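You operate a simulated robot arm through the tools that you are given. There is no shell and no other tool. Be economical: measure what you need, move in short steps, check, and stop when the job is done.

You run a simulated robot arm. Do the job below in one go: nothing can be reset, and whatever is moved stays where it is left.

TASK
Close the pinch arm, wind 3 turns of ribbon, open it and clip the tail.
Fine: within a fifth of a turn, lying even.

Only the result counts: the job must be done as asked and must still hold three seconds after the hand-in. Knocking over, shifting, dropping, spilling or breaking anything else fails it.

THE ROBOT
A 5-joint arm with a three-finger gripper on a trunk, on a base that drives. Base frame: it is fixed to the floor where the robot stands at the start and does not move with it; the origin is under the middle of the robot, x ahead of it, y to its left, z up; the surface under the hand at the start is at about z = 900. Readings come in mm, degrees, newtons and seconds.
With the tool pointing down near the work surface it reaches from about 300 to 640 mm from the robot's upright axis, wherever it stands. Its first joint turns from -166.0 to 166.0 degrees. Places, roughly: pinch arm [500, 100, 1000]; ribbon tail plate [500, 200, 900]; ribbon winder crank [400, 100, 1000]. The tool tilts only in the upright plane through the base axis and itself; it spins freely about its own axis. Payload 1.37 kg.
The TCP is the grasp point between the finger pads, 16 mm short of the fingertips. In the tool frame z runs along the fingers and y along their closing line. Largest opening 101 mm; the body of the gripper starts 82 mm behind the TCP.
Orientation is that of the tool frame in the base frame, as a unit quaternion [x, y, z, w]. With the fingers straight down and closing along the base's y, the tool's x points along the base's -x, its y along +y and its z along -z.

THE INTERFACE
- The arm moves only by the tool send_rows. Its argument "targets" is a list of rows, each a list of 7 numbers: the gripper command, from -1 (shut) to 1 (fully open), values between in proportion, then the shift along the tool's x, y, z in units of 20 mm (1.0 is 20 mm), then the turn, a rotation vector about the tool's x, y, z in units of 5 degrees (1.0 is 5 degrees). In form: [[gripper, tx, ty, tz, rx, ry, rz], ...]. A call has 1 to 8 rows; each row shifts and turns the commanded pose from where the row before left it, along the tool's axes as they then stand. A call with a number of a shift or a turn outside -1 to 1 is refused whole. Each row takes 0.2 s and may step no farther than 50 mm and 8.6 degrees from the row before; otherwise, or with a gripper value out of range, the whole call is refused. Where a pose cannot be reached the arm comes as near as it can. A force on the tool above 40 N (or 10 N above the force at the start of the call, whichever is more), or a blocked arm, ends the call early, and 0.2 s more pass. The fingers move at their own pace (about 45 mm/s each) and stop on an object; they squeeze with about 26 N. The grip force told is the motor's: it shows also when the fingers shut on nothing. Time passes only in rows, and 0.2 s behind the last, so rows that do not move let the fingers close. It gives the time, the measured TCP pose, the force on the tool (base axes), the opening and the grip force at its end, in the units of the frame above (readings bear some noise), with the torque about the TCP (base axes, N m) and any sound that the robot's microphone picked up.
- Cameras (640 x 400 px; columns grow to the right, rows downward): "scene" is now at [15.1, 154.4, 1556.3]; the picture's right is [-0.28, -0.96, 0.00], its down [-0.72, 0.21, -0.66] and it looks along [0.64, -0.19, -0.75] (base axes); focal length 282 px, centre (320, 200). "wrist" rides on the gripper at [72, 20, -104] in the tool frame; the picture's right is [-0.26, 0.96, 0.00], its down [-0.76, -0.21, -0.62] and it looks along [-0.60, -0.16, 0.78] (tool axes); focal length 265 px, centre (320, 200). There is no depth. A picture from a camera that has moved, and an enlarged one, comes with that camera's place and axes in the base frame and with its lens.
- get_image(camera): a new picture of that camera. It takes no simulated time.
- lift_body(by): slides the trunk up (or, below 0, down) by that many mm; the arm and the scene camera ride with it, the base frame stays. It gives what a move gives, with no picture.
- drive_base(legs): drives the robot by 1 to 6 legs, each [ahead, left, turn to the left] in mm, mm and degrees, along the robot's own axes; the way and the turn of a leg run together, so that a leg with both is an arc; at most 1500 mm and 180 degrees a leg. The arm and the cameras ride along, it lands a little off, and it stops where it bumps. It gives what a move gives.
- aim_head(pan, tilt): turns the head with the scene camera to pan (to the left, within 155 degrees either way) and tilt (down, from -29 to 69), counted from straight ahead of the robot. It gives what a move gives.
- close_up(camera, box): a new picture of the part [left, top, right, bottom] of that camera's present view, enlarged. It takes no simulated time.
- close_job(): hands the job in; it is judged then, once.

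Go step by step. Nothing tells you exact positions but the pictures and the camera data: compare them with the known pose of the tool, close in by small moves and look again before you grip or let go. The budget is 120 turns and 82 pictures, counting those below and the enlarged ones. Unless the task says otherwise, let go and move clear before handing in, and close with one line.

The tools are called by a JSON object that holds its "method" and its "body". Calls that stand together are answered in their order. send_rows: Moves the arm, as the interface text tells. Its arguments: {"type":"object","properties":{"targets":{"type":"array","items":{"type":"array","items":{"type":"number"}}}},"required":["targets"]} The other tools are called the same way: lift_body (by) slides the trunk up or down; drive_base (legs) drives the base; aim_head (pan, tilt) turns the head that bears the scene camera; get_image (camera) takes a picture; close_up (camera, box) takes an enlarged picture of a part of a camera's view; close_job () hands the job in.

At the start:

```text
time_s: 0.0
ee_pos: [434.6, -20.1, 1218.3]
tool_rot: [0.0, 1.0, -0.001, 0.0]
wrist_force: [0.3, -0.2, 0.1]
moment: [-0.02, 0.03, 0.0]
width: 100.8
finger_force: 0.0
trunk travel left (down, up): [-500.0, 90.0]
robot x, y, heading: [-0.1, 0.9, 0.1]
head pan, tilt: [-16.4, 48.5]
```

scene: 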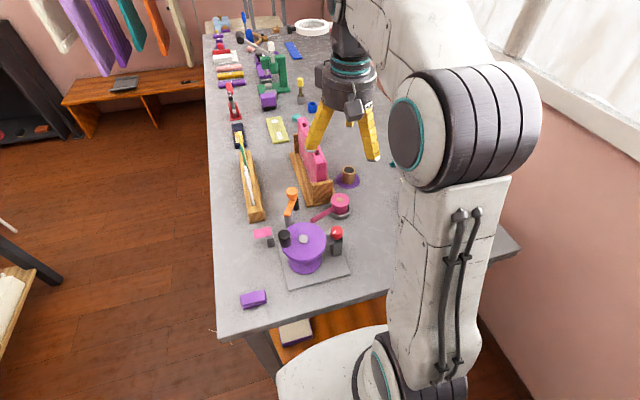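
wrist: 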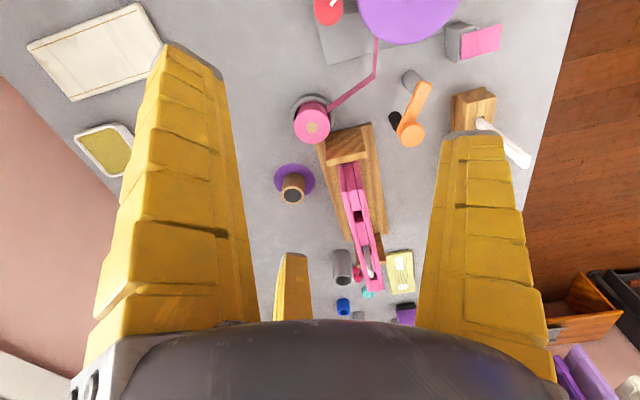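

I see a purple drum with a black crank knob, an orange arm, a pink ribbon spool and a pink plate; I'll enlarge to tell the parts apart.

{"method": "close_up", "body": {"camera": "scene", "box": [220, 170, 380, 310]}}

{"method": "close_up", "body": {"camera": "wrist", "box": [270, 0, 540, 170]}}

```text
2.86 times, centred on (300, 240) of scene
camera zoom: at [15.1, 154.4, 1556.3], right [-0.28, -0.96, 0.0], down [-0.72, 0.21, -0.66], along [0.64, -0.19, -0.75], focal length 806 px, centre (377, 86)
```

zoom: 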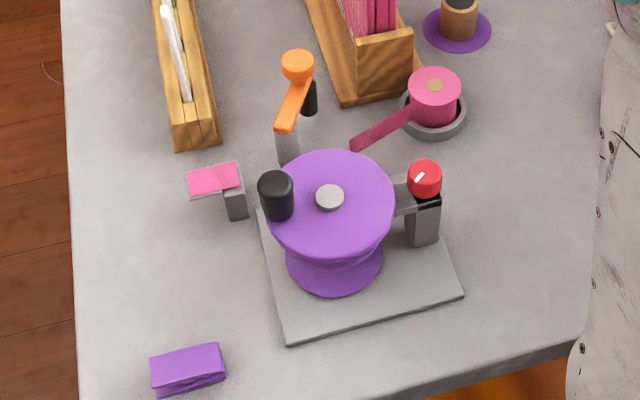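

```text
2.35 times, centred on (405, 85) of wrist
camera zoom: at [362.8, -0.5, 1322.7], right [0.26, 0.96, 0.0], down [0.76, -0.21, 0.62], along [0.6, -0.16, -0.78], focal length 624 px, centre (120, 471)
```

zoom: 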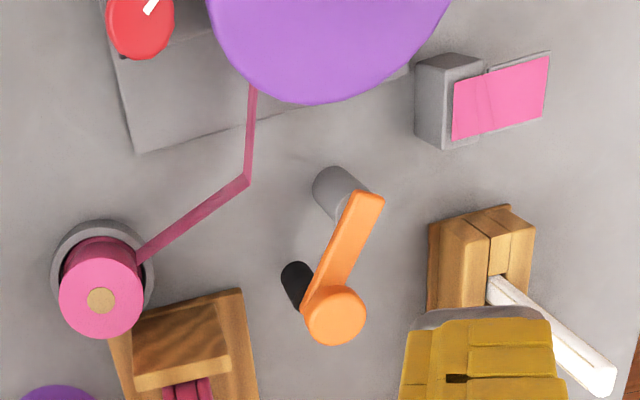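

The drum (axis near [403, 82]) has a black crank knob near [410, 124]; the orange pinch arm seems to pivot on a grey post near [486, 104]. I'll turn the wrist camera to view from the right side.

{"method": "send_rows", "body": {"targets": [[1, 0, 0, 0, 0, 0, -1], [1, 0, 0, 0, 0, 0, -1], [1, 0, 0, 0, 0, 0, -1], [1, 0, 0, 0, 0, 0, -1], [1, 0, 0, 0, 0, 0, -1], [1, 0, 0, 0, 0, 0, -1], [1, 0, 0, 0, 0, 0, -1], [1, 0, 0, 0, 0, 0, -1]]}}

{"method": "send_rows", "body": {"targets": [[1, 0, 0, 0, 0, 0, -1], [1, 0, 0, 0, 0, 0, -1], [1, 0, 0, 0, 0, 0, -1], [1, 0, 0, 0, 0, 0, -1], [1, 0, 0, 0, 0, 0, -1], [1, 0, 0, 0, 0, 0, -1], [1, 0, 0, 0, 0, 0, -1], [1, 0, 0, 0, 0, 0, -1]]}}

{"method": "get_image", "body": {"camera": "wrist"}}

```text
time_s: 1.8
ee_pos: [434.2, -19.1, 1217.3]
tool_rot: [-0.343, 0.939, 0.0, 0.0]
wrist_force: [0.0, -0.3, 0.2]
moment: [0.01, 0.01, 0.04]
width: 100.3
finger_force: 0.1
trunk travel left (down, up): [-500.0, 90.0]
robot x, y, heading: [-2.5, -0.5, 0.2]
head pan, tilt: [-16.4, 48.5]
```

```text
time_s: 3.6
ee_pos: [433.6, -18.5, 1218.4]
tool_rot: [-0.643, 0.766, 0.0, 0.0]
wrist_force: [0.2, 0.5, 0.6]
moment: [0.0, -0.05, -0.01]
width: 100.5
finger_force: 0.3
trunk travel left (down, up): [-500.0, 90.0]
robot x, y, heading: [-0.7, 1.8, 0.3]
head pan, tilt: [-16.4, 48.5]
```

```text
77 pictures are left
camera wrist: at [402.8, -87.8, 1322.2], right [-0.9, 0.43, 0.0], down [0.33, 0.71, 0.62], along [0.26, 0.56, -0.78], focal length 265 px, centre (320, 200)
```

wrist: 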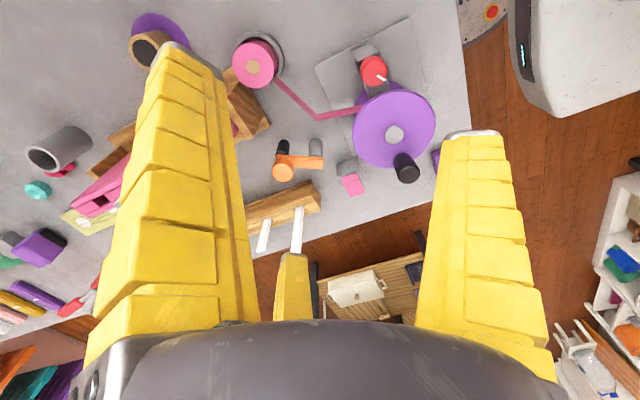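

This side view shows it all; I'll enlarge it.

{"method": "close_up", "body": {"camera": "wrist", "box": [220, 20, 460, 210]}}

```text
2.11 times, centred on (340, 115) of wrist
camera zoom: at [402.8, -87.8, 1322.2], right [-0.9, 0.43, 0.0], down [0.33, 0.71, 0.62], along [0.26, 0.56, -0.78], focal length 559 px, centre (278, 379)
```

zoom: 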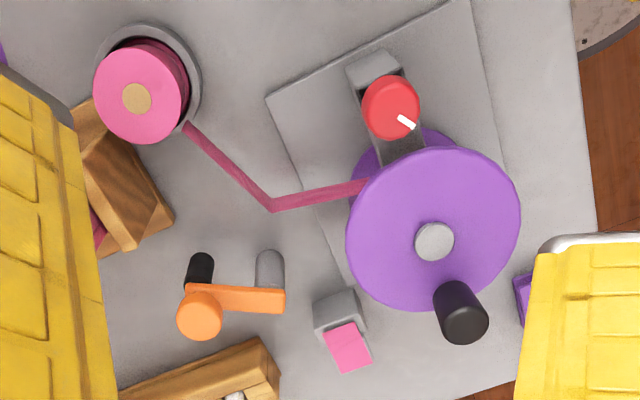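

The ribbon kinks near [470, 46] with the arm open, and the arm would swing clockwise about its post to meet it. I'll go lower for a flatter look at the ribbon's entry side and the red dial.

{"method": "send_rows", "body": {"targets": [[1, 0.5, 0, 1, 0, 0, -1], [1, 0.5, 0, 1, 0, 0, -1], [1, 0.5, 0, 1, 0, 0, 0], [1, 0.5, 0, 1, 0, 0, 0], [1, 0.5, 0, 1, 0, 0, 0], [1, 0.5, 0, 1, 0, 0, 0]]}}

{"method": "get_image", "body": {"camera": "wrist"}}

```text
time_s: 5.0
ee_pos: [431.1, -79.6, 1096.6]
tool_rot: [-0.707, 0.707, 0.0, 0.0]
wrist_force: [-0.3, 0.5, -0.5]
moment: [0.02, 0.03, -0.01]
width: 100.7
finger_force: 0.0
trunk travel left (down, up): [-500.0, 90.0]
robot x, y, heading: [-1.5, 1.2, 0.1]
head pan, tilt: [-16.4, 48.5]
```

```text
75 pictures are left
camera wrist: at [412.1, -152.3, 1201.0], right [-0.96, 0.26, 0.0], down [0.21, 0.76, 0.62], along [0.16, 0.6, -0.78], focal length 265 px, centre (320, 200)
```

wrist: 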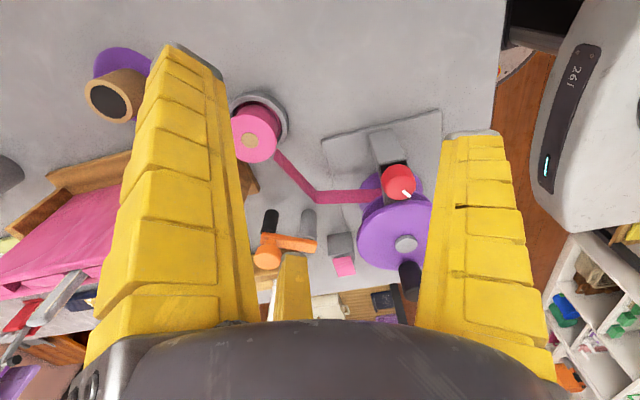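

{"method": "close_up", "body": {"camera": "wrist", "box": [300, 100, 450, 300]}}

{"method": "close_up", "body": {"camera": "wrist", "box": [220, 140, 380, 290]}}

```text
2.00 times, centred on (375, 200) of wrist
camera zoom: at [412.1, -152.3, 1201.0], right [-0.96, 0.26, 0.0], down [0.21, 0.76, 0.62], along [0.16, 0.6, -0.78], focal length 531 px, centre (210, 200)
```

zoom: 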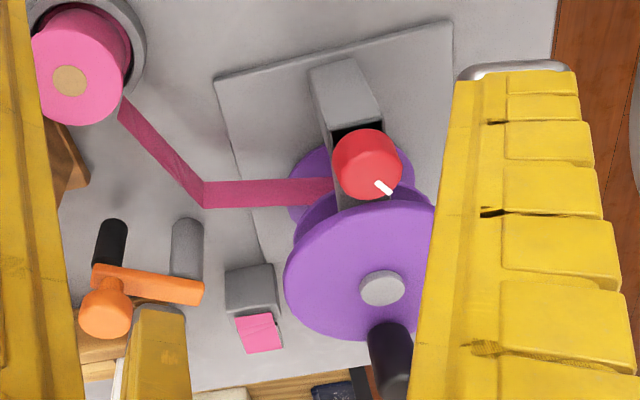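

```text
2.67 times, centred on (300, 215) of wrist
camera zoom: at [412.1, -152.3, 1201.0], right [-0.96, 0.26, 0.0], down [0.21, 0.76, 0.62], along [0.16, 0.6, -0.78], focal length 708 px, centre (373, 160)
```

zoom: 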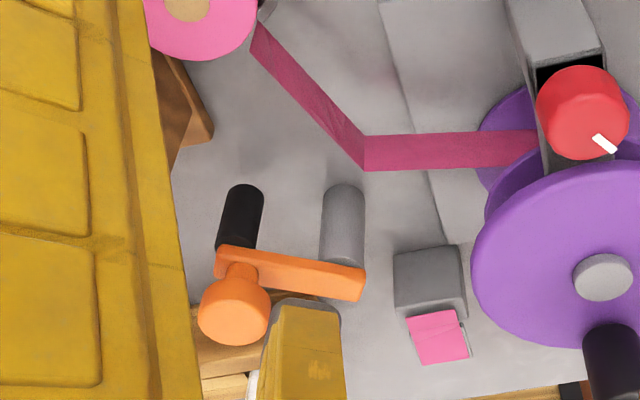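

The ribbon enters on the drum's right (−y) side, so winding is clockwise from above. Next I go above the orange knob at about [541, 78, 990].

{"method": "send_rows", "body": {"targets": [[0.3, -0.99, -0.69, 0, 0, 0, 0], [0.3, -0.99, -0.69, 0, 0, 0, 0], [0.3, -0.99, -0.69, 0, 0, 0, 0], [0.3, -0.99, -0.69, 0, 0, 0, 0], [0.3, -0.99, -0.69, 0, 0, 0, 0], [0.3, -0.99, -0.69, 0, 0, 0, 0], [0.3, -0.99, -0.69, 0, 0, 0, 0], [0.3, -0.99, -0.69, 0, 0, 0, 0]]}}

{"method": "get_image", "body": {"camera": "wrist"}}

{"method": "close_up", "body": {"camera": "scene", "box": [220, 130, 380, 270]}}

```text
time_s: 6.8
ee_pos: [543.2, 81.5, 1096.9]
tool_rot: [0.707, -0.707, 0.0, 0.0]
wrist_force: [0.0, -0.2, 1.0]
moment: [0.01, 0.01, 0.0]
width: 68.6
finger_force: 2.3
trunk travel left (down, up): [-500.0, 90.0]
robot x, y, heading: [0.1, 0.8, 0.0]
head pan, tilt: [-16.4, 48.5]
```

```text
72 pictures are left
camera wrist: at [523.4, 8.2, 1201.9], right [-0.96, 0.26, 0.0], down [0.21, 0.76, 0.62], along [0.16, 0.6, -0.78], focal length 265 px, centre (320, 200)
```

wrist: 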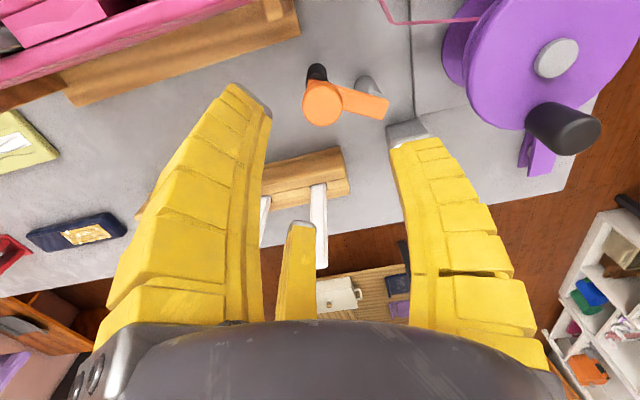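

```text
2.86 times, centred on (300, 200) of scene
camera zoom: at [15.5, 154.8, 1556.3], right [-0.28, -0.96, 0.0], down [-0.72, 0.21, -0.66], along [0.64, -0.19, -0.75], focal length 806 px, centre (377, 200)
```

zoom: 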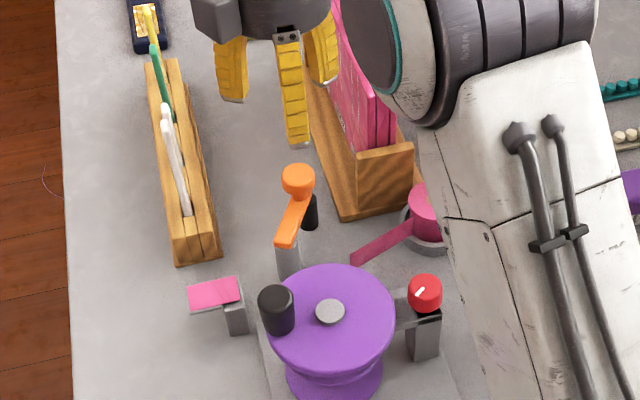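

The hand shows three jaws set about the TCP, so I'll centre exactly on the knob (about 30 mm wide, at [540, 77]) and go down partway with a narrower opening.

{"method": "send_rows", "body": {"targets": [[0.2, 0.23, 0.16, 0.5, 0, 0, 0], [0.2, 0, 0, 1, 0, 0, 0], [0.2, 0, 0, 1, 0, 0, 0], [0.2, 0, 0, 1, 0, 0, 0]]}}

{"method": "get_image", "body": {"camera": "wrist"}}

{"method": "close_up", "body": {"camera": "scene", "box": [220, 130, 380, 270]}}

```text
time_s: 7.8
ee_pos: [538.5, 74.7, 1028.1]
tool_rot: [-0.707, 0.707, 0.0, 0.0]
wrist_force: [0.4, -0.4, 0.4]
moment: [-0.01, 0.02, -0.01]
width: 63.8
finger_force: 2.3
trunk travel left (down, up): [-500.0, 90.0]
robot x, y, heading: [-1.0, -1.7, -0.2]
head pan, tilt: [-16.4, 48.5]
```

```text
70 pictures are left
camera wrist: at [519.4, 1.9, 1132.9], right [-0.96, 0.26, 0.0], down [0.21, 0.76, 0.62], along [0.16, 0.6, -0.78], focal length 265 px, centre (320, 200)
```

wrist: 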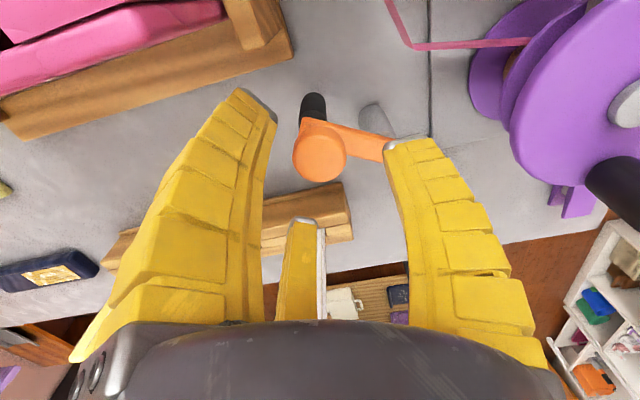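

```text
2.86 times, centred on (300, 200) of scene
camera zoom: at [15.4, 154.4, 1556.3], right [-0.28, -0.96, 0.0], down [-0.72, 0.21, -0.66], along [0.64, -0.19, -0.75], focal length 806 px, centre (377, 200)
```

zoom: 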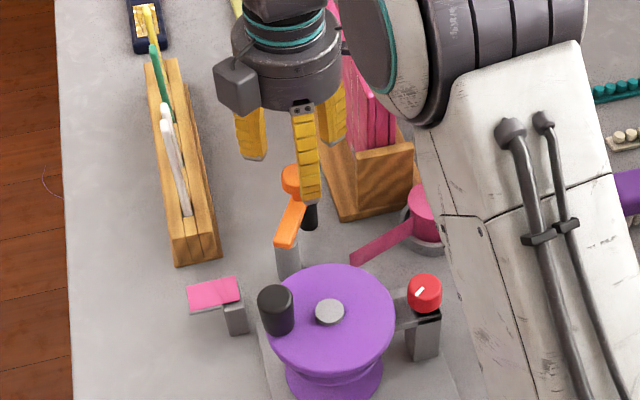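

Nearly centred; I go down around the knob.

{"method": "send_rows", "body": {"targets": [[0.2, -0.17, -0.08, 0.7, 0, 0, 0], [0.2, 0, 0, 0.7, 0, 0, 0], [0.2, 0, 0, 0.5, 0, 0, 0]]}}

{"method": "get_image", "body": {"camera": "wrist"}}

{"method": "close_up", "body": {"camera": "scene", "box": [260, 150, 340, 220]}}

```text
time_s: 8.6
ee_pos: [539.2, 77.8, 990.5]
tool_rot: [-0.707, 0.707, 0.0, 0.0]
wrist_force: [-0.1, -0.2, -0.8]
moment: [-0.02, 0.0, 0.0]
width: 63.9
finger_force: 2.8
trunk travel left (down, up): [-500.0, 90.0]
robot x, y, heading: [-1.9, 2.8, -0.1]
head pan, tilt: [-16.4, 48.5]
```

```text
68 pictures are left
camera wrist: at [519.8, 5.2, 1094.2], right [-0.96, 0.26, 0.0], down [0.21, 0.76, 0.62], along [0.16, 0.6, -0.78], focal length 265 px, centre (320, 200)
```

wrist: 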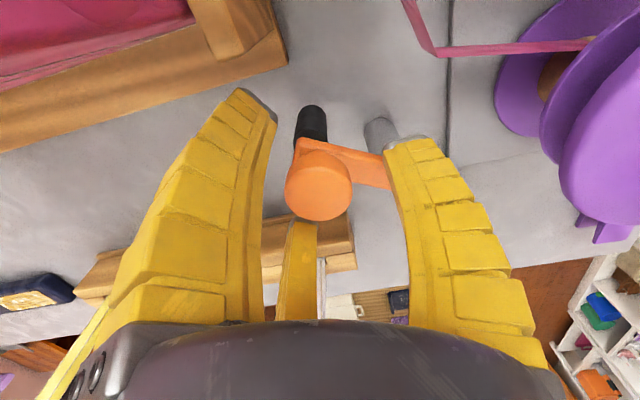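

```text
5.71 times, centred on (300, 185) of scene
camera zoom: at [15.1, 154.4, 1556.3], right [-0.28, -0.96, 0.0], down [-0.72, 0.21, -0.66], along [0.64, -0.19, -0.75], focal length 1612 px, centre (434, 286)
```

zoom: 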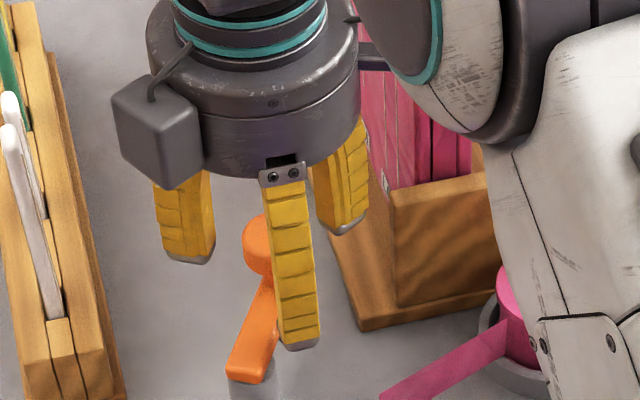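

The knob is centred between the jaws; down 5 mm more and grip.

{"method": "send_rows", "body": {"targets": [[0.2, 0, 0, 0.25, 0, 0, 0], [-0.3, 0, 0, 0, 0, 0, 0], [-1, 0, 0, 0, 0, 0, 0], [-1, 0, 0, 0, 0, 0, 0], [-1, 0, 0, 0, 0, 0, 0]]}}

{"method": "get_image", "body": {"camera": "wrist"}}

```text
time_s: 9.8
ee_pos: [540.5, 76.5, 985.1]
tool_rot: [0.707, -0.707, 0.0, -0.001]
wrist_force: [2.7, -1.6, -1.8]
moment: [0.01, -0.02, -0.05]
width: 28.2
finger_force: 28.3
trunk travel left (down, up): [-500.0, 90.0]
robot x, y, heading: [3.6, 4.1, 0.1]
head pan, tilt: [-16.4, 48.5]
```

```text
66 pictures are left
camera wrist: at [520.1, 4.7, 1089.0], right [-0.96, 0.26, 0.0], down [0.21, 0.76, 0.62], along [0.16, 0.6, -0.78], focal length 265 px, centre (320, 200)
```

wrist: 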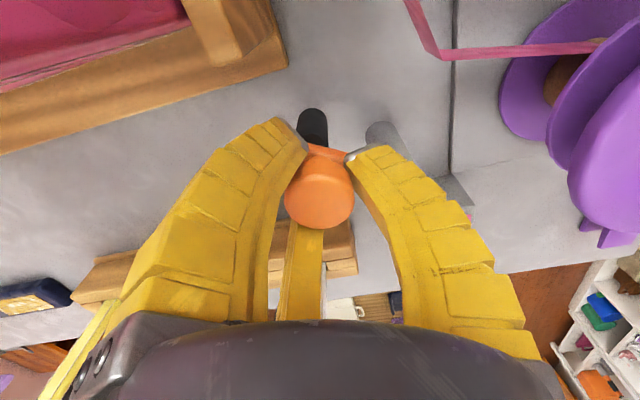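

Gripped at 28 mm. Now I swing the arm clockwise about its post near [496, 108], four 5° steps first.

{"method": "send_rows", "body": {"targets": [[-1, 0.188, 0.146, 0, 0, 0, 1], [-1, 0.188, 0.146, 0, 0, 0, 1], [-1, 0.188, 0.146, 0, 0, 0, 1], [-1, 0.188, 0.146, 0, 0, 0, 1]]}}

{"method": "get_image", "body": {"camera": "wrist"}}

```text
time_s: 10.8
ee_pos: [528.1, 64.0, 984.3]
tool_rot: [-0.573, 0.819, 0.0, -0.001]
wrist_force: [3.5, 2.8, -5.6]
moment: [-0.01, -0.04, -0.29]
width: 27.6
finger_force: 28.2
trunk travel left (down, up): [-500.0, 90.0]
robot x, y, heading: [0.6, 0.8, 0.0]
head pan, tilt: [-16.4, 48.5]
```

```text
65 pictures are left
camera wrist: at [484.5, 1.7, 1088.9], right [-0.81, 0.58, 0.0], down [0.46, 0.64, 0.62], along [0.36, 0.51, -0.79], focal length 265 px, centre (320, 200)
```

wrist: 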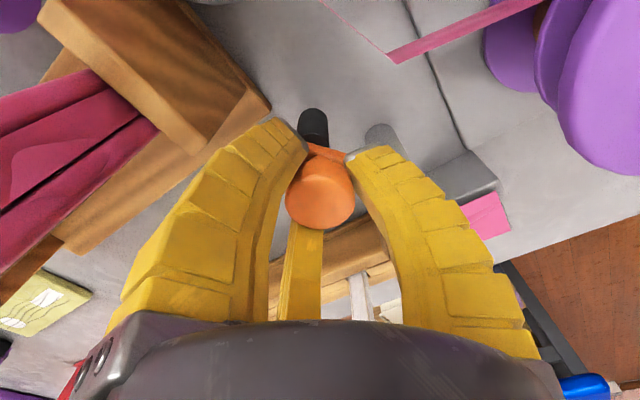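

The arm follows easily; four more steps.

{"method": "send_rows", "body": {"targets": [[-1, 0.188, 0.146, 0, 0, 0, 1], [-1, 0.188, 0.146, 0, 0, 0, 1], [-1, 0.188, 0.146, 0, 0, 0, 1], [-1, 0.188, 0.146, 0, 0, 0, 1]]}}

{"method": "send_rows", "body": {"targets": [[-1, 0.188, 0.146, 0, 0, 0, 1], [-1, 0.188, 0.146, 0, 0, 0, 1], [-1, 0.188, 0.146, 0, 0, 0, 1], [-1, 0.188, 0.146, 0, 0, 0, 1]]}}

{"method": "get_image", "body": {"camera": "wrist"}}

```text
time_s: 11.8
ee_pos: [511.5, 54.8, 984.4]
tool_rot: [-0.422, 0.907, 0.001, -0.002]
wrist_force: [3.1, -1.0, -12.5]
moment: [0.06, -0.03, -0.11]
width: 26.7
finger_force: 28.0
trunk travel left (down, up): [-500.0, 90.0]
robot x, y, heading: [1.4, -1.0, 0.1]
head pan, tilt: [-16.4, 48.5]
```

```text
time_s: 12.8
ee_pos: [497.1, 54.3, 986.1]
tool_rot: [-0.258, 0.966, -0.001, 0.004]
wrist_force: [23.6, -4.3, -8.5]
moment: [-0.27, -0.19, 0.31]
width: 25.9
finger_force: 28.1
trunk travel left (down, up): [-500.0, 90.0]
robot x, y, heading: [2.5, 0.8, 0.0]
head pan, tilt: [-16.4, 48.5]
```

```text
64 pictures are left
camera wrist: at [424.8, 34.3, 1089.3], right [-0.25, 0.97, 0.0], down [0.75, 0.2, 0.63], along [0.61, 0.16, -0.78], focal length 265 px, centre (320, 200)
```

wrist: 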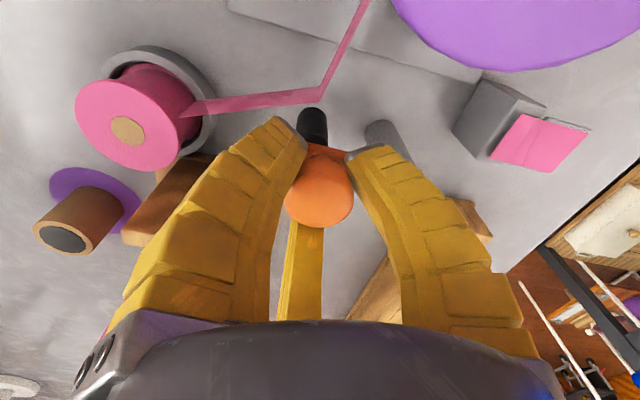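

Resistance of 24 N now: the roller seems to have reached the ribbon. I look closely.

{"method": "close_up", "body": {"camera": "wrist", "box": [240, 40, 440, 200]}}

{"method": "close_up", "body": {"camera": "scene", "box": [250, 150, 370, 280]}}

```text
2.50 times, centred on (340, 120) of wrist
camera zoom: at [424.8, 34.3, 1089.3], right [-0.25, 0.97, 0.0], down [0.75, 0.2, 0.63], along [0.61, 0.16, -0.78], focal length 664 px, centre (270, 400)
```

zoom: 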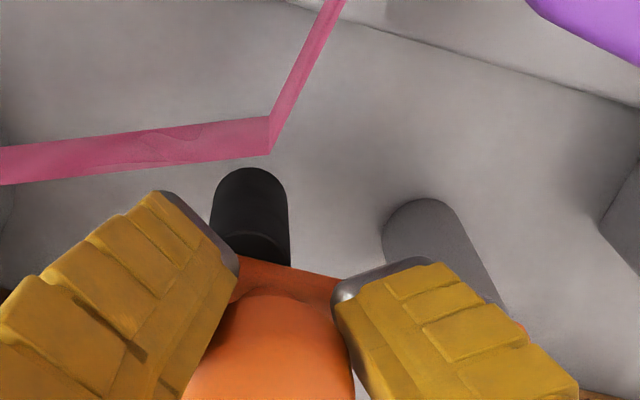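

```text
3.08 times, centred on (310, 215) of scene
camera zoom: at [20.3, 154.0, 1556.4], right [-0.28, -0.96, 0.0], down [-0.72, 0.21, -0.66], along [0.63, -0.19, -0.75], focal length 868 px, centre (351, 154)
```

zoom: 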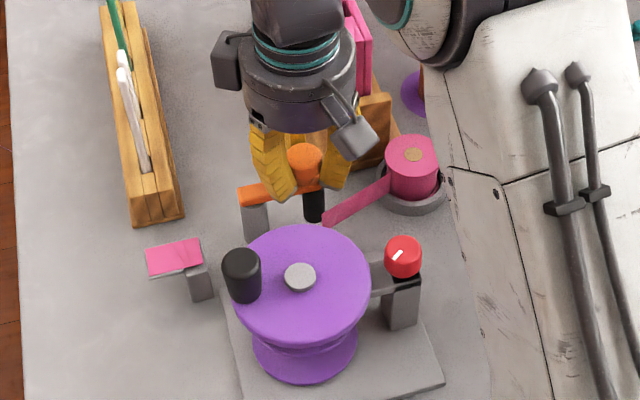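

The roller still looks short of the ribbon, so this may be a detent. I'll push two more small steps and watch the force.

{"method": "send_rows", "body": {"targets": [[-1, 0.188, 0.146, 0, 0, 0, 1], [-1, 0, 0, 0, 0, 0, 0]]}}

{"method": "close_up", "body": {"camera": "wrist", "box": [240, 40, 440, 200]}}

```text
time_s: 13.4
ee_pos: [498.2, 55.5, 984.8]
tool_rot: [-0.214, 0.977, -0.001, 0.009]
wrist_force: [39.0, -5.2, -3.7]
moment: [-0.09, -0.1, 0.01]
width: 28.2
finger_force: 28.1
trunk travel left (down, up): [-500.0, 90.0]
robot x, y, heading: [-0.5, 1.3, -0.1]
head pan, tilt: [-16.4, 48.5]
```

```text
2.50 times, centred on (340, 120) of wrist
camera zoom: at [422.0, 41.5, 1088.5], right [-0.17, 0.99, 0.0], down [0.76, 0.13, 0.64], along [0.63, 0.11, -0.77], focal length 664 px, centre (270, 400)
```

zoom: 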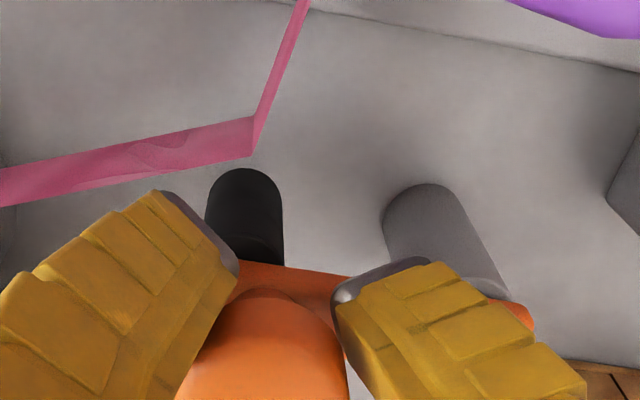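

A hard stop: the arm is at its closed end. I back off the load, open the jaws and rise, then check it stays.

{"method": "send_rows", "body": {"targets": [[-1, -0.188, -0.146, 0, 0, 0, -1], [-1, -0.1, -0.1, 0, 0, 0, 0], [0.2, 0, 0, 0, 0, 0, 0], [0.2, 0, 0, 0, 0, 0, 0], [0.2, 0, 0, 0, 0, 0, 0]]}}

{"method": "send_rows", "body": {"targets": [[0.2, 0, 0, -0.5, 0, 0, 0], [0.2, 0, 0, -1, 0, 0, 0], [0.2, 0, 0, -1, 0, 0, 0], [0.2, 0, 0, -1, 0, 0, 0], [0.2, 0, 0, -1, 0, 0, 0]]}}

{"method": "get_image", "body": {"camera": "wrist"}}

{"method": "close_up", "body": {"camera": "scene", "box": [250, 150, 370, 280]}}

```text
time_s: 14.6
ee_pos: [492.8, 52.0, 985.4]
tool_rot: [-0.259, 0.966, 0.0, -0.001]
wrist_force: [-1.2, 0.6, 0.6]
moment: [0.0, 0.02, -0.04]
width: 64.1
finger_force: 2.6
trunk travel left (down, up): [-500.0, 90.0]
robot x, y, heading: [1.9, -4.3, -0.4]
head pan, tilt: [-16.4, 48.5]
```

```text
time_s: 15.8
ee_pos: [492.8, 52.7, 1076.4]
tool_rot: [-0.259, 0.966, 0.0, 0.0]
wrist_force: [1.1, -0.8, 0.7]
moment: [0.0, 0.01, 0.01]
width: 63.7
finger_force: 2.7
trunk travel left (down, up): [-500.0, 90.0]
robot x, y, heading: [0.9, -1.9, 0.2]
head pan, tilt: [-16.4, 48.5]
```

```text
60 pictures are left
camera wrist: at [420.8, 33.3, 1180.7], right [-0.25, 0.97, 0.0], down [0.76, 0.2, 0.62], along [0.6, 0.16, -0.78], focal length 265 px, centre (320, 200)
```

wrist: 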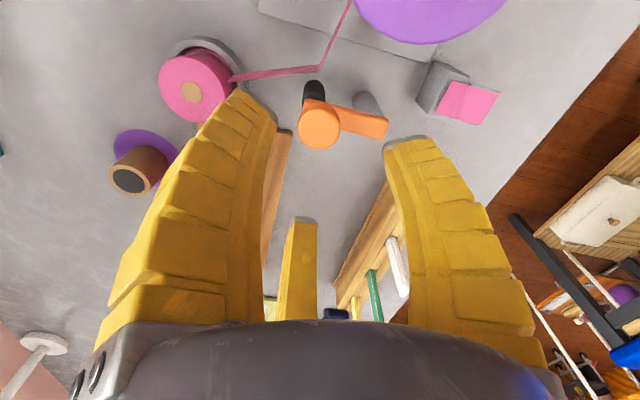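

```text
3.08 times, centred on (310, 215) of scene
camera zoom: at [14.9, 154.3, 1556.3], right [-0.28, -0.96, 0.0], down [-0.72, 0.21, -0.66], along [0.64, -0.19, -0.75], focal length 868 px, centre (351, 154)
```

zoom: 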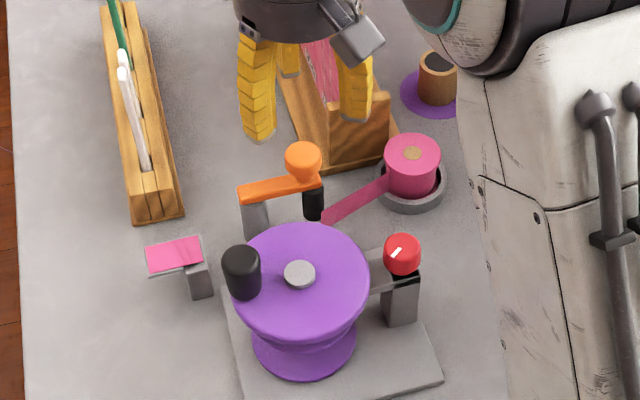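

The arm stays closed. The crank knob top I compute at about [382, 127, 1035], drum axis at [380, 86]; I move above the knob.

{"method": "send_rows", "body": {"targets": [[0.2, 0, 0, -1, 0, 0, 0], [0.2, 0.422, 0.854, -0.1, 0, 0, 0], [0.2, 0.422, 0.854, 0, 0, 0, 0], [0.2, 0.422, 0.854, 0, 0, 0, 0], [0.2, 0.422, 0.854, 0, 0, 0, 0], [0.2, 0.422, 0.854, 0, 0, 0, 0], [0.2, 0.422, 0.854, 0, 0, 0, 0], [0.2, 0.422, 0.854, 0, 0, 0, 0]]}}

{"method": "get_image", "body": {"camera": "wrist"}}

{"method": "get_image", "body": {"camera": "scene"}}

```text
time_s: 17.6
ee_pos: [382.6, 127.2, 1099.3]
tool_rot: [-0.259, 0.966, 0.0, 0.0]
wrist_force: [0.0, -0.5, 0.2]
moment: [-0.01, 0.01, 0.01]
width: 63.8
finger_force: 2.5
trunk travel left (down, up): [-500.0, 90.0]
robot x, y, heading: [0.4, -0.7, -0.0]
head pan, tilt: [-16.4, 48.5]
```

```text
58 pictures are left
camera wrist: at [310.0, 107.5, 1202.1], right [-0.25, 0.97, 0.0], down [0.76, 0.2, 0.62], along [0.6, 0.16, -0.78], focal length 265 px, centre (320, 200)
```

wrist: 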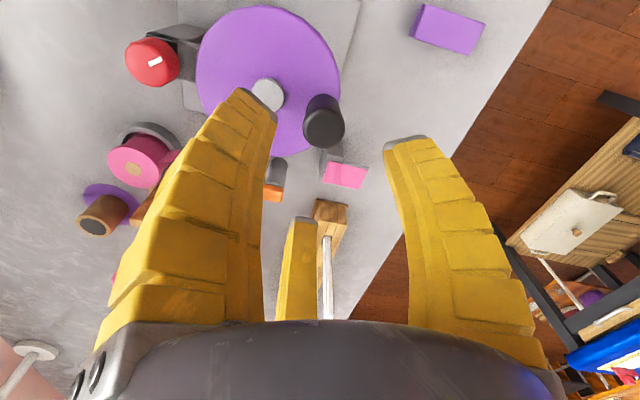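

```text
57 pictures are left
camera scene: at [14.7, 154.5, 1556.3], right [-0.28, -0.96, 0.0], down [-0.72, 0.21, -0.66], along [0.64, -0.19, -0.75], focal length 282 px, centre (320, 200)
```

scene: 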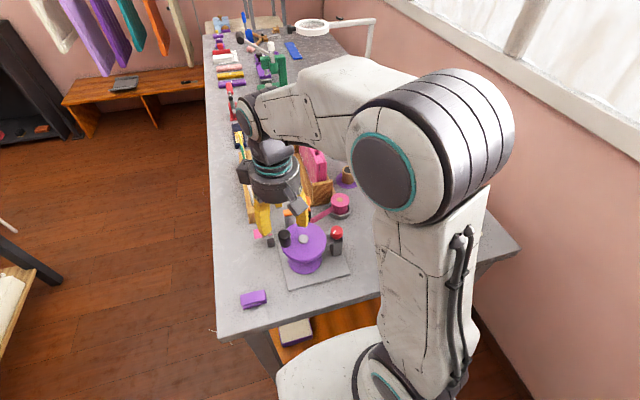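

Knob is at about [379, 128]; small correction and down.

{"method": "send_rows", "body": {"targets": [[0.2, 0.12, 0.12, 0.7, 0, 0, 0], [0.2, 0, 0, 0.8, 0, 0, 0], [0.2, 0, 0, 0.8, 0, 0, 0], [0.2, 0, 0, 0, 0, 0, 0]]}}

{"method": "get_image", "body": {"camera": "wrist"}}

{"method": "close_up", "body": {"camera": "scene", "box": [230, 180, 370, 290]}}

```text
time_s: 18.6
ee_pos: [379.6, 129.5, 1052.1]
tool_rot: [-0.259, 0.966, 0.0, 0.001]
wrist_force: [0.8, -0.6, 0.0]
moment: [0.01, -0.02, -0.01]
width: 64.0
finger_force: 2.5
trunk travel left (down, up): [-500.0, 90.0]
robot x, y, heading: [0.1, -0.4, -0.0]
head pan, tilt: [-16.4, 48.5]
```

```text
56 pictures are left
camera wrist: at [307.5, 108.2, 1156.8], right [-0.25, 0.97, 0.0], down [0.76, 0.2, 0.62], along [0.6, 0.16, -0.78], focal length 265 px, centre (320, 200)
```

wrist: 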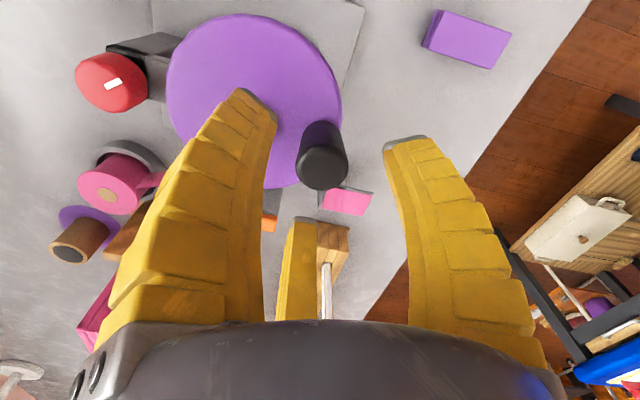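

```text
3.64 times, centred on (300, 235) of scene
camera zoom: at [15.0, 154.4, 1556.3], right [-0.28, -0.96, 0.0], down [-0.72, 0.21, -0.66], along [0.64, -0.19, -0.75], focal length 1026 px, centre (393, 73)
```

zoom: 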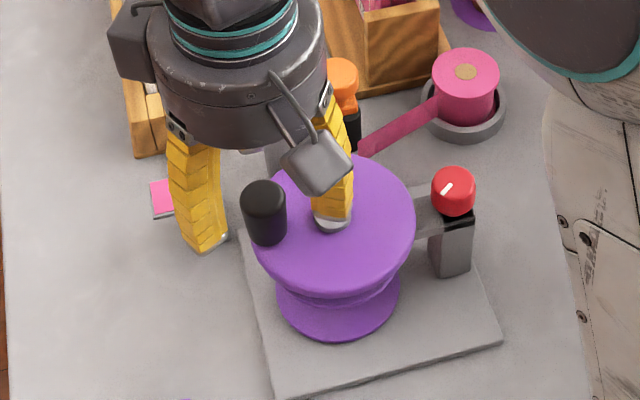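

Centred over the crank knob; down to z ≈ 1023 and grip.

{"method": "send_rows", "body": {"targets": [[0.2, -0.05, 0, 0.7, 0, 0, 0], [0.2, 0, 0, 0.7, 0, 0, 0], [-0.3, 0, 0, 0, 0, 0, 0], [-1, 0, 0, 0, 0, 0, 0], [-1, 0, 0, 0, 0, 0, 0], [-1, 0, 0, 0, 0, 0, 0]]}}

{"method": "get_image", "body": {"camera": "wrist"}}

```text
time_s: 20.0
ee_pos: [380.7, 128.3, 1023.1]
tool_rot: [-0.259, 0.966, 0.0, 0.0]
wrist_force: [-0.5, -1.7, 4.7]
moment: [0.32, 0.38, -0.01]
width: 21.9
finger_force: 28.1
trunk travel left (down, up): [-500.0, 90.0]
robot x, y, heading: [3.6, -4.6, 0.1]
head pan, tilt: [-16.4, 48.5]
```

```text
54 pictures are left
camera wrist: at [308.9, 108.8, 1128.5], right [-0.25, 0.97, 0.0], down [0.76, 0.2, 0.62], along [0.6, 0.16, -0.78], focal length 265 px, centre (320, 200)
```

wrist: 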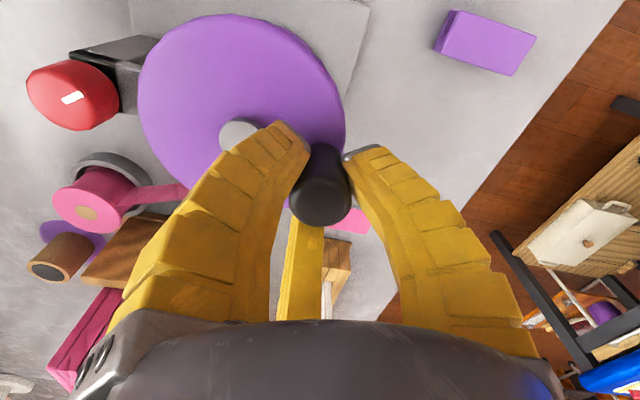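

Gripped. I start cranking clockwise seen from above, 15° per step, four steps first.

{"method": "send_rows", "body": {"targets": [[-1, -0.428, -0.3528, 0, 0, 0, 0], [-1, -0.3221, -0.4516, 0, 0, 0, 0], [-1, -0.1943, -0.5196, 0, 0, 0, 0], [-1, -0.0531, -0.5521, 0, 0, 0, 0]]}}

{"method": "get_image", "body": {"camera": "wrist"}}

{"method": "close_up", "body": {"camera": "scene", "box": [230, 180, 370, 290]}}

```text
time_s: 21.0
ee_pos: [416.5, 106.3, 1023.6]
tool_rot: [-0.259, 0.966, 0.0, 0.001]
wrist_force: [-6.7, -4.3, 9.6]
moment: [-0.13, 0.08, -0.04]
width: 21.7
finger_force: 27.9
trunk travel left (down, up): [-500.0, 90.0]
robot x, y, heading: [-3.1, -2.0, 0.1]
head pan, tilt: [-16.4, 48.5]
```

```text
53 pictures are left
camera wrist: at [343.7, 86.7, 1128.5], right [-0.25, 0.97, 0.0], down [0.76, 0.2, 0.62], along [0.6, 0.16, -0.78], focal length 265 px, centre (320, 200)
```

wrist: 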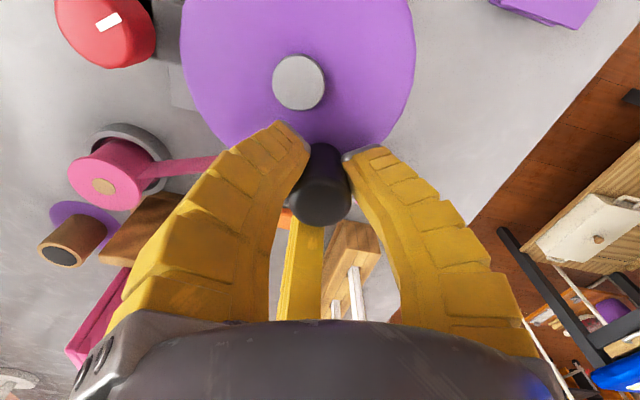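

```text
3.64 times, centred on (300, 235) of scene
camera zoom: at [12.9, 153.5, 1556.6], right [-0.28, -0.96, 0.0], down [-0.72, 0.21, -0.66], along [0.64, -0.19, -0.75], focal length 1026 px, centre (393, 73)
```

zoom: 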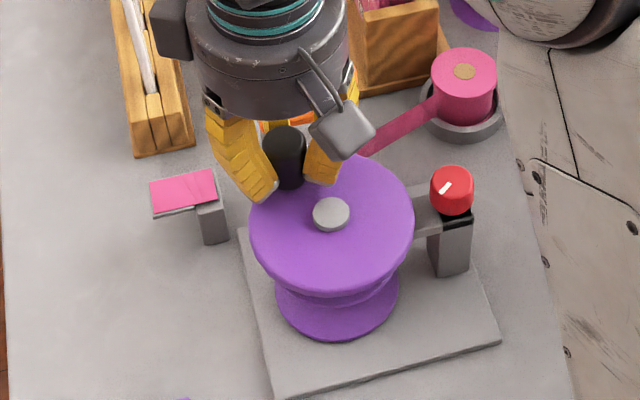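

Crank follows with light load. Continue with steps 5–12.

{"method": "send_rows", "body": {"targets": [[-1, 0.0915, -0.5471, 0, 0, 0, 0], [-1, 0.23, -0.5048, 0, 0, 0, 0], [-1, 0.3528, -0.428, 0, 0, 0, 0], [-1, 0.4516, -0.3221, 0, 0, 0, 0], [-1, 0.5196, -0.1943, 0, 0, 0, 0], [-1, 0.5521, -0.0531, 0, 0, 0, 0], [-1, 0.5471, 0.0915, 0, 0, 0, 0], [-1, 0.5048, 0.23, 0, 0, 0, 0]]}}

{"method": "get_image", "body": {"camera": "wrist"}}

```text
time_s: 22.8
ee_pos: [378.7, 44.5, 1024.2]
tool_rot: [-0.259, 0.966, -0.001, 0.001]
wrist_force: [-0.5, 3.2, 9.1]
moment: [0.2, -0.2, 0.05]
width: 21.1
finger_force: 28.1
trunk travel left (down, up): [-500.0, 90.0]
robot x, y, heading: [-0.4, -1.7, -0.1]
head pan, tilt: [-16.4, 48.5]
```

```text
51 pictures are left
camera wrist: at [305.7, 24.8, 1128.4], right [-0.25, 0.97, 0.0], down [0.76, 0.2, 0.62], along [0.6, 0.16, -0.78], focal length 265 px, centre (320, 200)
```

wrist: 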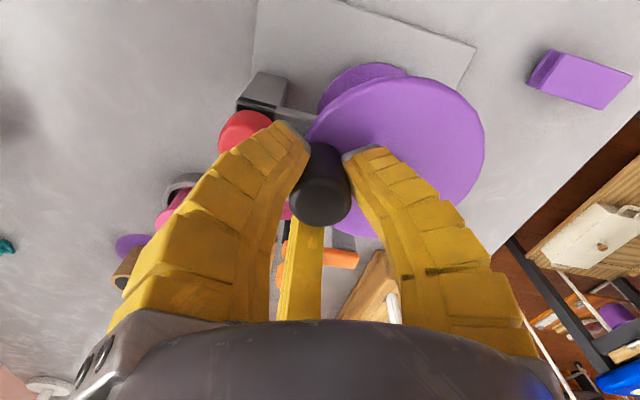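

Half a turn done smoothly, jaws clear of the red dial. Steps 13–20.

{"method": "send_rows", "body": {"targets": [[-1, 0.428, 0.3528, 0, 0, 0, 0], [-1, 0.3221, 0.4516, 0, 0, 0, 0], [-1, 0.1943, 0.5196, 0, 0, 0, 0], [-1, 0.0531, 0.5521, 0, 0, 0, 0], [-1, -0.0915, 0.5471, 0, 0, 0, 0], [-1, -0.23, 0.5048, 0, 0, 0, 0], [-1, -0.3528, 0.428, 0, 0, 0, 0], [-1, -0.4516, 0.3221, 0, 0, 0, 0]]}}

{"method": "close_up", "body": {"camera": "scene", "box": [230, 180, 370, 290]}}

```text
time_s: 24.6
ee_pos: [344.0, 109.4, 1024.8]
tool_rot: [-0.258, 0.966, -0.001, -0.001]
wrist_force: [-2.2, 2.4, 8.5]
moment: [0.08, 0.2, 0.0]
width: 22.2
finger_force: 28.1
trunk travel left (down, up): [-500.0, 90.0]
robot x, y, heading: [0.1, 0.4, 0.1]
head pan, tilt: [-16.4, 48.5]
```

```text
3.64 times, centred on (300, 235) of scene
camera zoom: at [14.0, 154.7, 1556.3], right [-0.28, -0.96, 0.0], down [-0.72, 0.21, -0.66], along [0.64, -0.19, -0.75], focal length 1026 px, centre (393, 73)
```

zoom: 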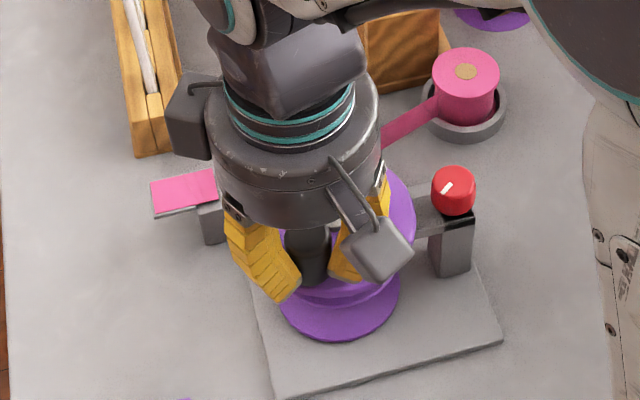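

All well; steps 21–24 then into the second turn.

{"method": "send_rows", "body": {"targets": [[-1, -0.5196, 0.1943, 0, 0, 0, 0], [-1, -0.5521, 0.0531, 0, 0, 0, 0], [-1, -0.5471, -0.0915, 0, 0, 0, 0], [-1, -0.5048, -0.23, 0, 0, 0, 0], [-1, -0.428, -0.3528, 0, 0, 0, 0], [-1, -0.3221, -0.4516, 0, 0, 0, 0], [-1, -0.1943, -0.5196, 0, 0, 0, 0], [-1, -0.0531, -0.5521, 0, 0, 0, 0]]}}

{"method": "get_image", "body": {"camera": "wrist"}}

{"method": "close_up", "body": {"camera": "scene", "box": [230, 180, 370, 290]}}

```text
time_s: 26.4
ee_pos: [416.8, 106.2, 1023.9]
tool_rot: [-0.259, 0.966, 0.0, 0.0]
wrist_force: [-2.7, -2.9, 8.0]
moment: [0.09, 0.04, 0.01]
width: 21.1
finger_force: 28.0
trunk travel left (down, up): [-500.0, 90.0]
robot x, y, heading: [-0.1, 2.7, 0.1]
head pan, tilt: [-16.4, 48.5]
```

```text
49 pictures are left
camera wrist: at [344.1, 86.1, 1128.1], right [-0.25, 0.97, 0.0], down [0.76, 0.2, 0.62], along [0.6, 0.16, -0.78], focal length 265 px, centre (320, 200)
```

wrist: 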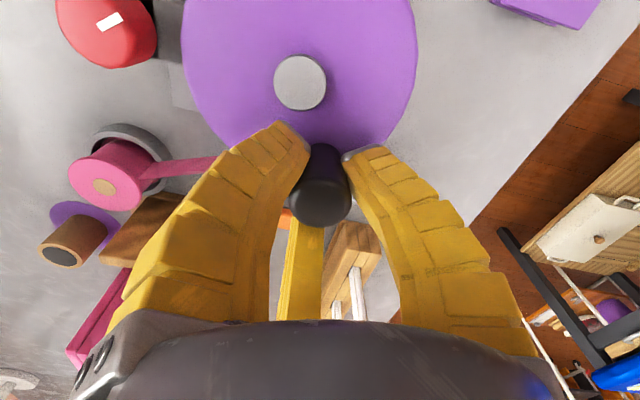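

```text
3.64 times, centred on (300, 235) of scene
camera zoom: at [14.0, 153.9, 1556.4], right [-0.28, -0.96, 0.0], down [-0.72, 0.21, -0.66], along [0.64, -0.19, -0.75], focal length 1026 px, centre (393, 73)
```

zoom: 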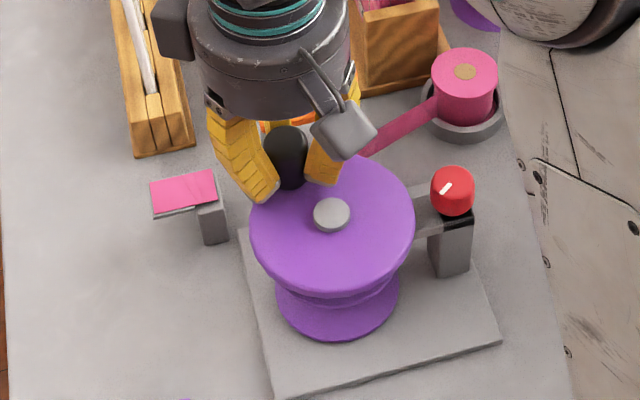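

Let me check closely that ribbon is winding onto the core.

{"method": "close_up", "body": {"camera": "scene", "box": [275, 215, 350, 280]}}

{"method": "close_up", "body": {"camera": "wrist", "box": [50, 80, 250, 220]}}

```text
6.15 times, centred on (312, 248) of scene
camera zoom: at [14.0, 153.9, 1556.4], right [-0.28, -0.96, 0.0], down [-0.72, 0.21, -0.66], along [0.64, -0.19, -0.75], focal length 1736 px, centre (366, -92)
```

zoom: 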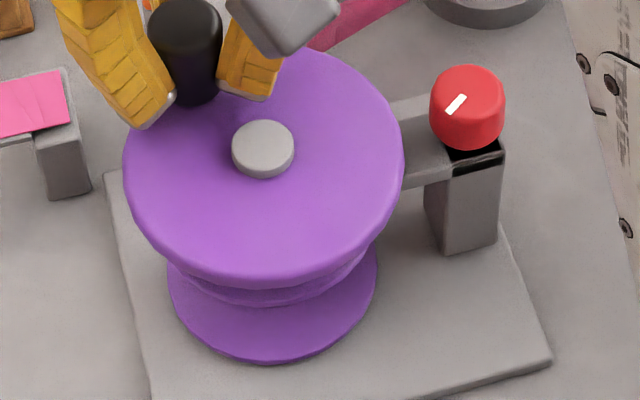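

```text
2.86 times, centred on (150, 150) of wrist
camera zoom: at [344.1, 86.1, 1128.1], right [-0.25, 0.97, 0.0], down [0.76, 0.2, 0.62], along [0.6, 0.16, -0.78], focal length 758 px, centre (806, 343)
```

zoom: 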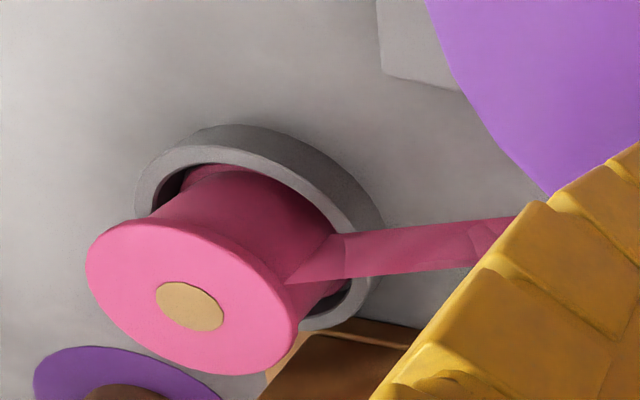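

Geometry says the ribbon is tangent on the −y side, so clockwise is right. Continue steps 5–12 of turn two.

{"method": "send_rows", "body": {"targets": [[-1, 0.0915, -0.5471, 0, 0, 0, 0], [-1, 0.23, -0.5048, 0, 0, 0, 0], [-1, 0.3528, -0.428, 0, 0, 0, 0], [-1, 0.4516, -0.3221, 0, 0, 0, 0], [-1, 0.5196, -0.1943, 0, 0, 0, 0], [-1, 0.5521, -0.0531, 0, 0, 0, 0], [-1, 0.5471, 0.0915, 0, 0, 0, 0], [-1, 0.5048, 0.23, 0, 0, 0, 0]]}}

{"method": "send_rows", "body": {"targets": [[-1, 0.428, 0.3528, 0, 0, 0, 0], [-1, 0.3221, 0.4516, 0, 0, 0, 0], [-1, 0.1943, 0.5196, 0, 0, 0, 0], [-1, 0.0531, 0.5521, 0, 0, 0, 0], [-1, -0.0915, 0.5471, 0, 0, 0, 0], [-1, -0.23, 0.5048, 0, 0, 0, 0], [-1, -0.3528, 0.428, 0, 0, 0, 0], [-1, -0.4516, 0.3221, 0, 0, 0, 0]]}}

{"method": "get_image", "body": {"camera": "wrist"}}

```text
time_s: 28.2
ee_pos: [378.1, 44.0, 1023.4]
tool_rot: [-0.259, 0.966, -0.001, 0.001]
wrist_force: [-0.7, 9.0, 6.3]
moment: [0.2, -0.15, 0.02]
width: 20.2
finger_force: 28.0
trunk travel left (down, up): [-500.0, 90.0]
robot x, y, heading: [2.7, 1.7, 0.1]
head pan, tilt: [-16.4, 48.5]
```

```text
time_s: 30.0
ee_pos: [343.9, 109.3, 1023.3]
tool_rot: [-0.258, 0.966, 0.001, 0.001]
wrist_force: [2.2, -0.6, 12.7]
moment: [-0.25, -0.05, -0.04]
width: 21.8
finger_force: 28.1
trunk travel left (down, up): [-500.0, 90.0]
robot x, y, heading: [-0.5, -0.1, -0.1]
head pan, tilt: [-16.4, 48.5]
```

```text
45 pictures are left
camera wrist: at [271.4, 90.1, 1127.2], right [-0.25, 0.97, 0.0], down [0.76, 0.2, 0.62], along [0.6, 0.16, -0.78], focal length 265 px, centre (320, 200)
```

wrist: 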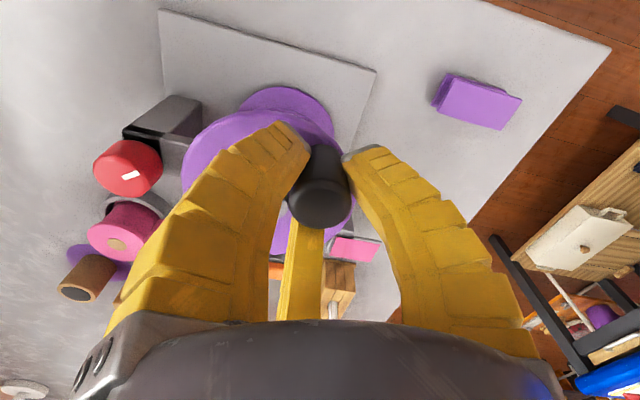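

Almost two turns (steps 21–24 remain of turn two). Continue into turn three.

{"method": "send_rows", "body": {"targets": [[-1, -0.5196, 0.1943, 0, 0, 0, 0], [-1, -0.5521, 0.0531, 0, 0, 0, 0], [-1, -0.5471, -0.0915, 0, 0, 0, 0], [-1, -0.5048, -0.23, 0, 0, 0, 0], [-1, -0.428, -0.3528, 0, 0, 0, 0], [-1, -0.3221, -0.4516, 0, 0, 0, 0], [-1, -0.1943, -0.5196, 0, 0, 0, 0], [-1, -0.0531, -0.5521, 0, 0, 0, 0]]}}

{"method": "get_image", "body": {"camera": "wrist"}}

{"method": "close_up", "body": {"camera": "scene", "box": [230, 180, 370, 290]}}

```text
time_s: 31.8
ee_pos: [416.5, 105.4, 1023.1]
tool_rot: [-0.259, 0.966, 0.0, 0.0]
wrist_force: [1.3, 1.3, 4.3]
moment: [0.26, 0.14, -0.01]
width: 20.5
finger_force: 28.3
trunk travel left (down, up): [-500.0, 90.0]
robot x, y, heading: [0.9, -0.7, -0.1]
head pan, tilt: [-16.4, 48.5]
```

```text
44 pictures are left
camera wrist: at [343.7, 86.7, 1127.7], right [-0.25, 0.97, 0.0], down [0.76, 0.2, 0.62], along [0.6, 0.16, -0.78], focal length 265 px, centre (320, 200)
```

wrist: 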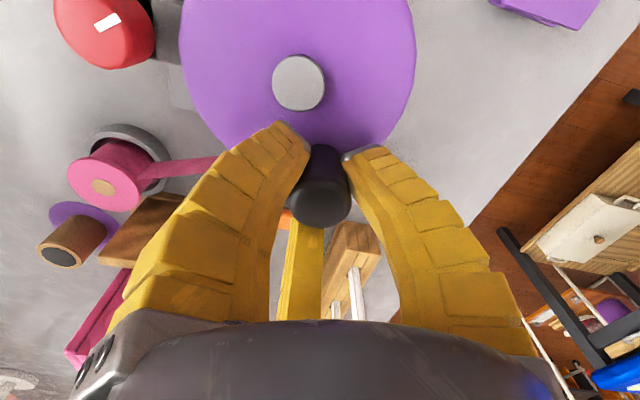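

```text
3.64 times, centred on (300, 235) of scene
camera zoom: at [14.9, 154.4, 1556.4], right [-0.28, -0.96, 0.0], down [-0.72, 0.21, -0.66], along [0.64, -0.19, -0.75], focal length 1026 px, centre (393, 73)
```

zoom: 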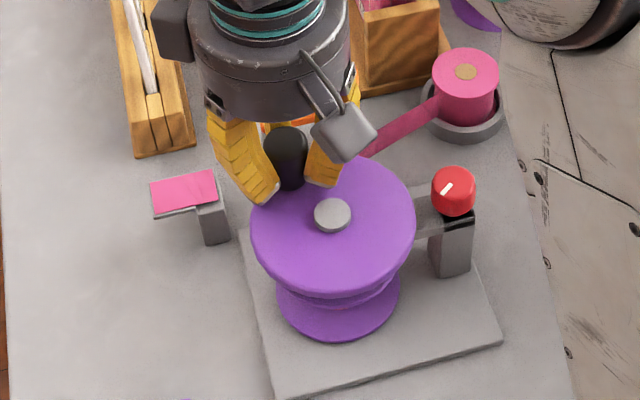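

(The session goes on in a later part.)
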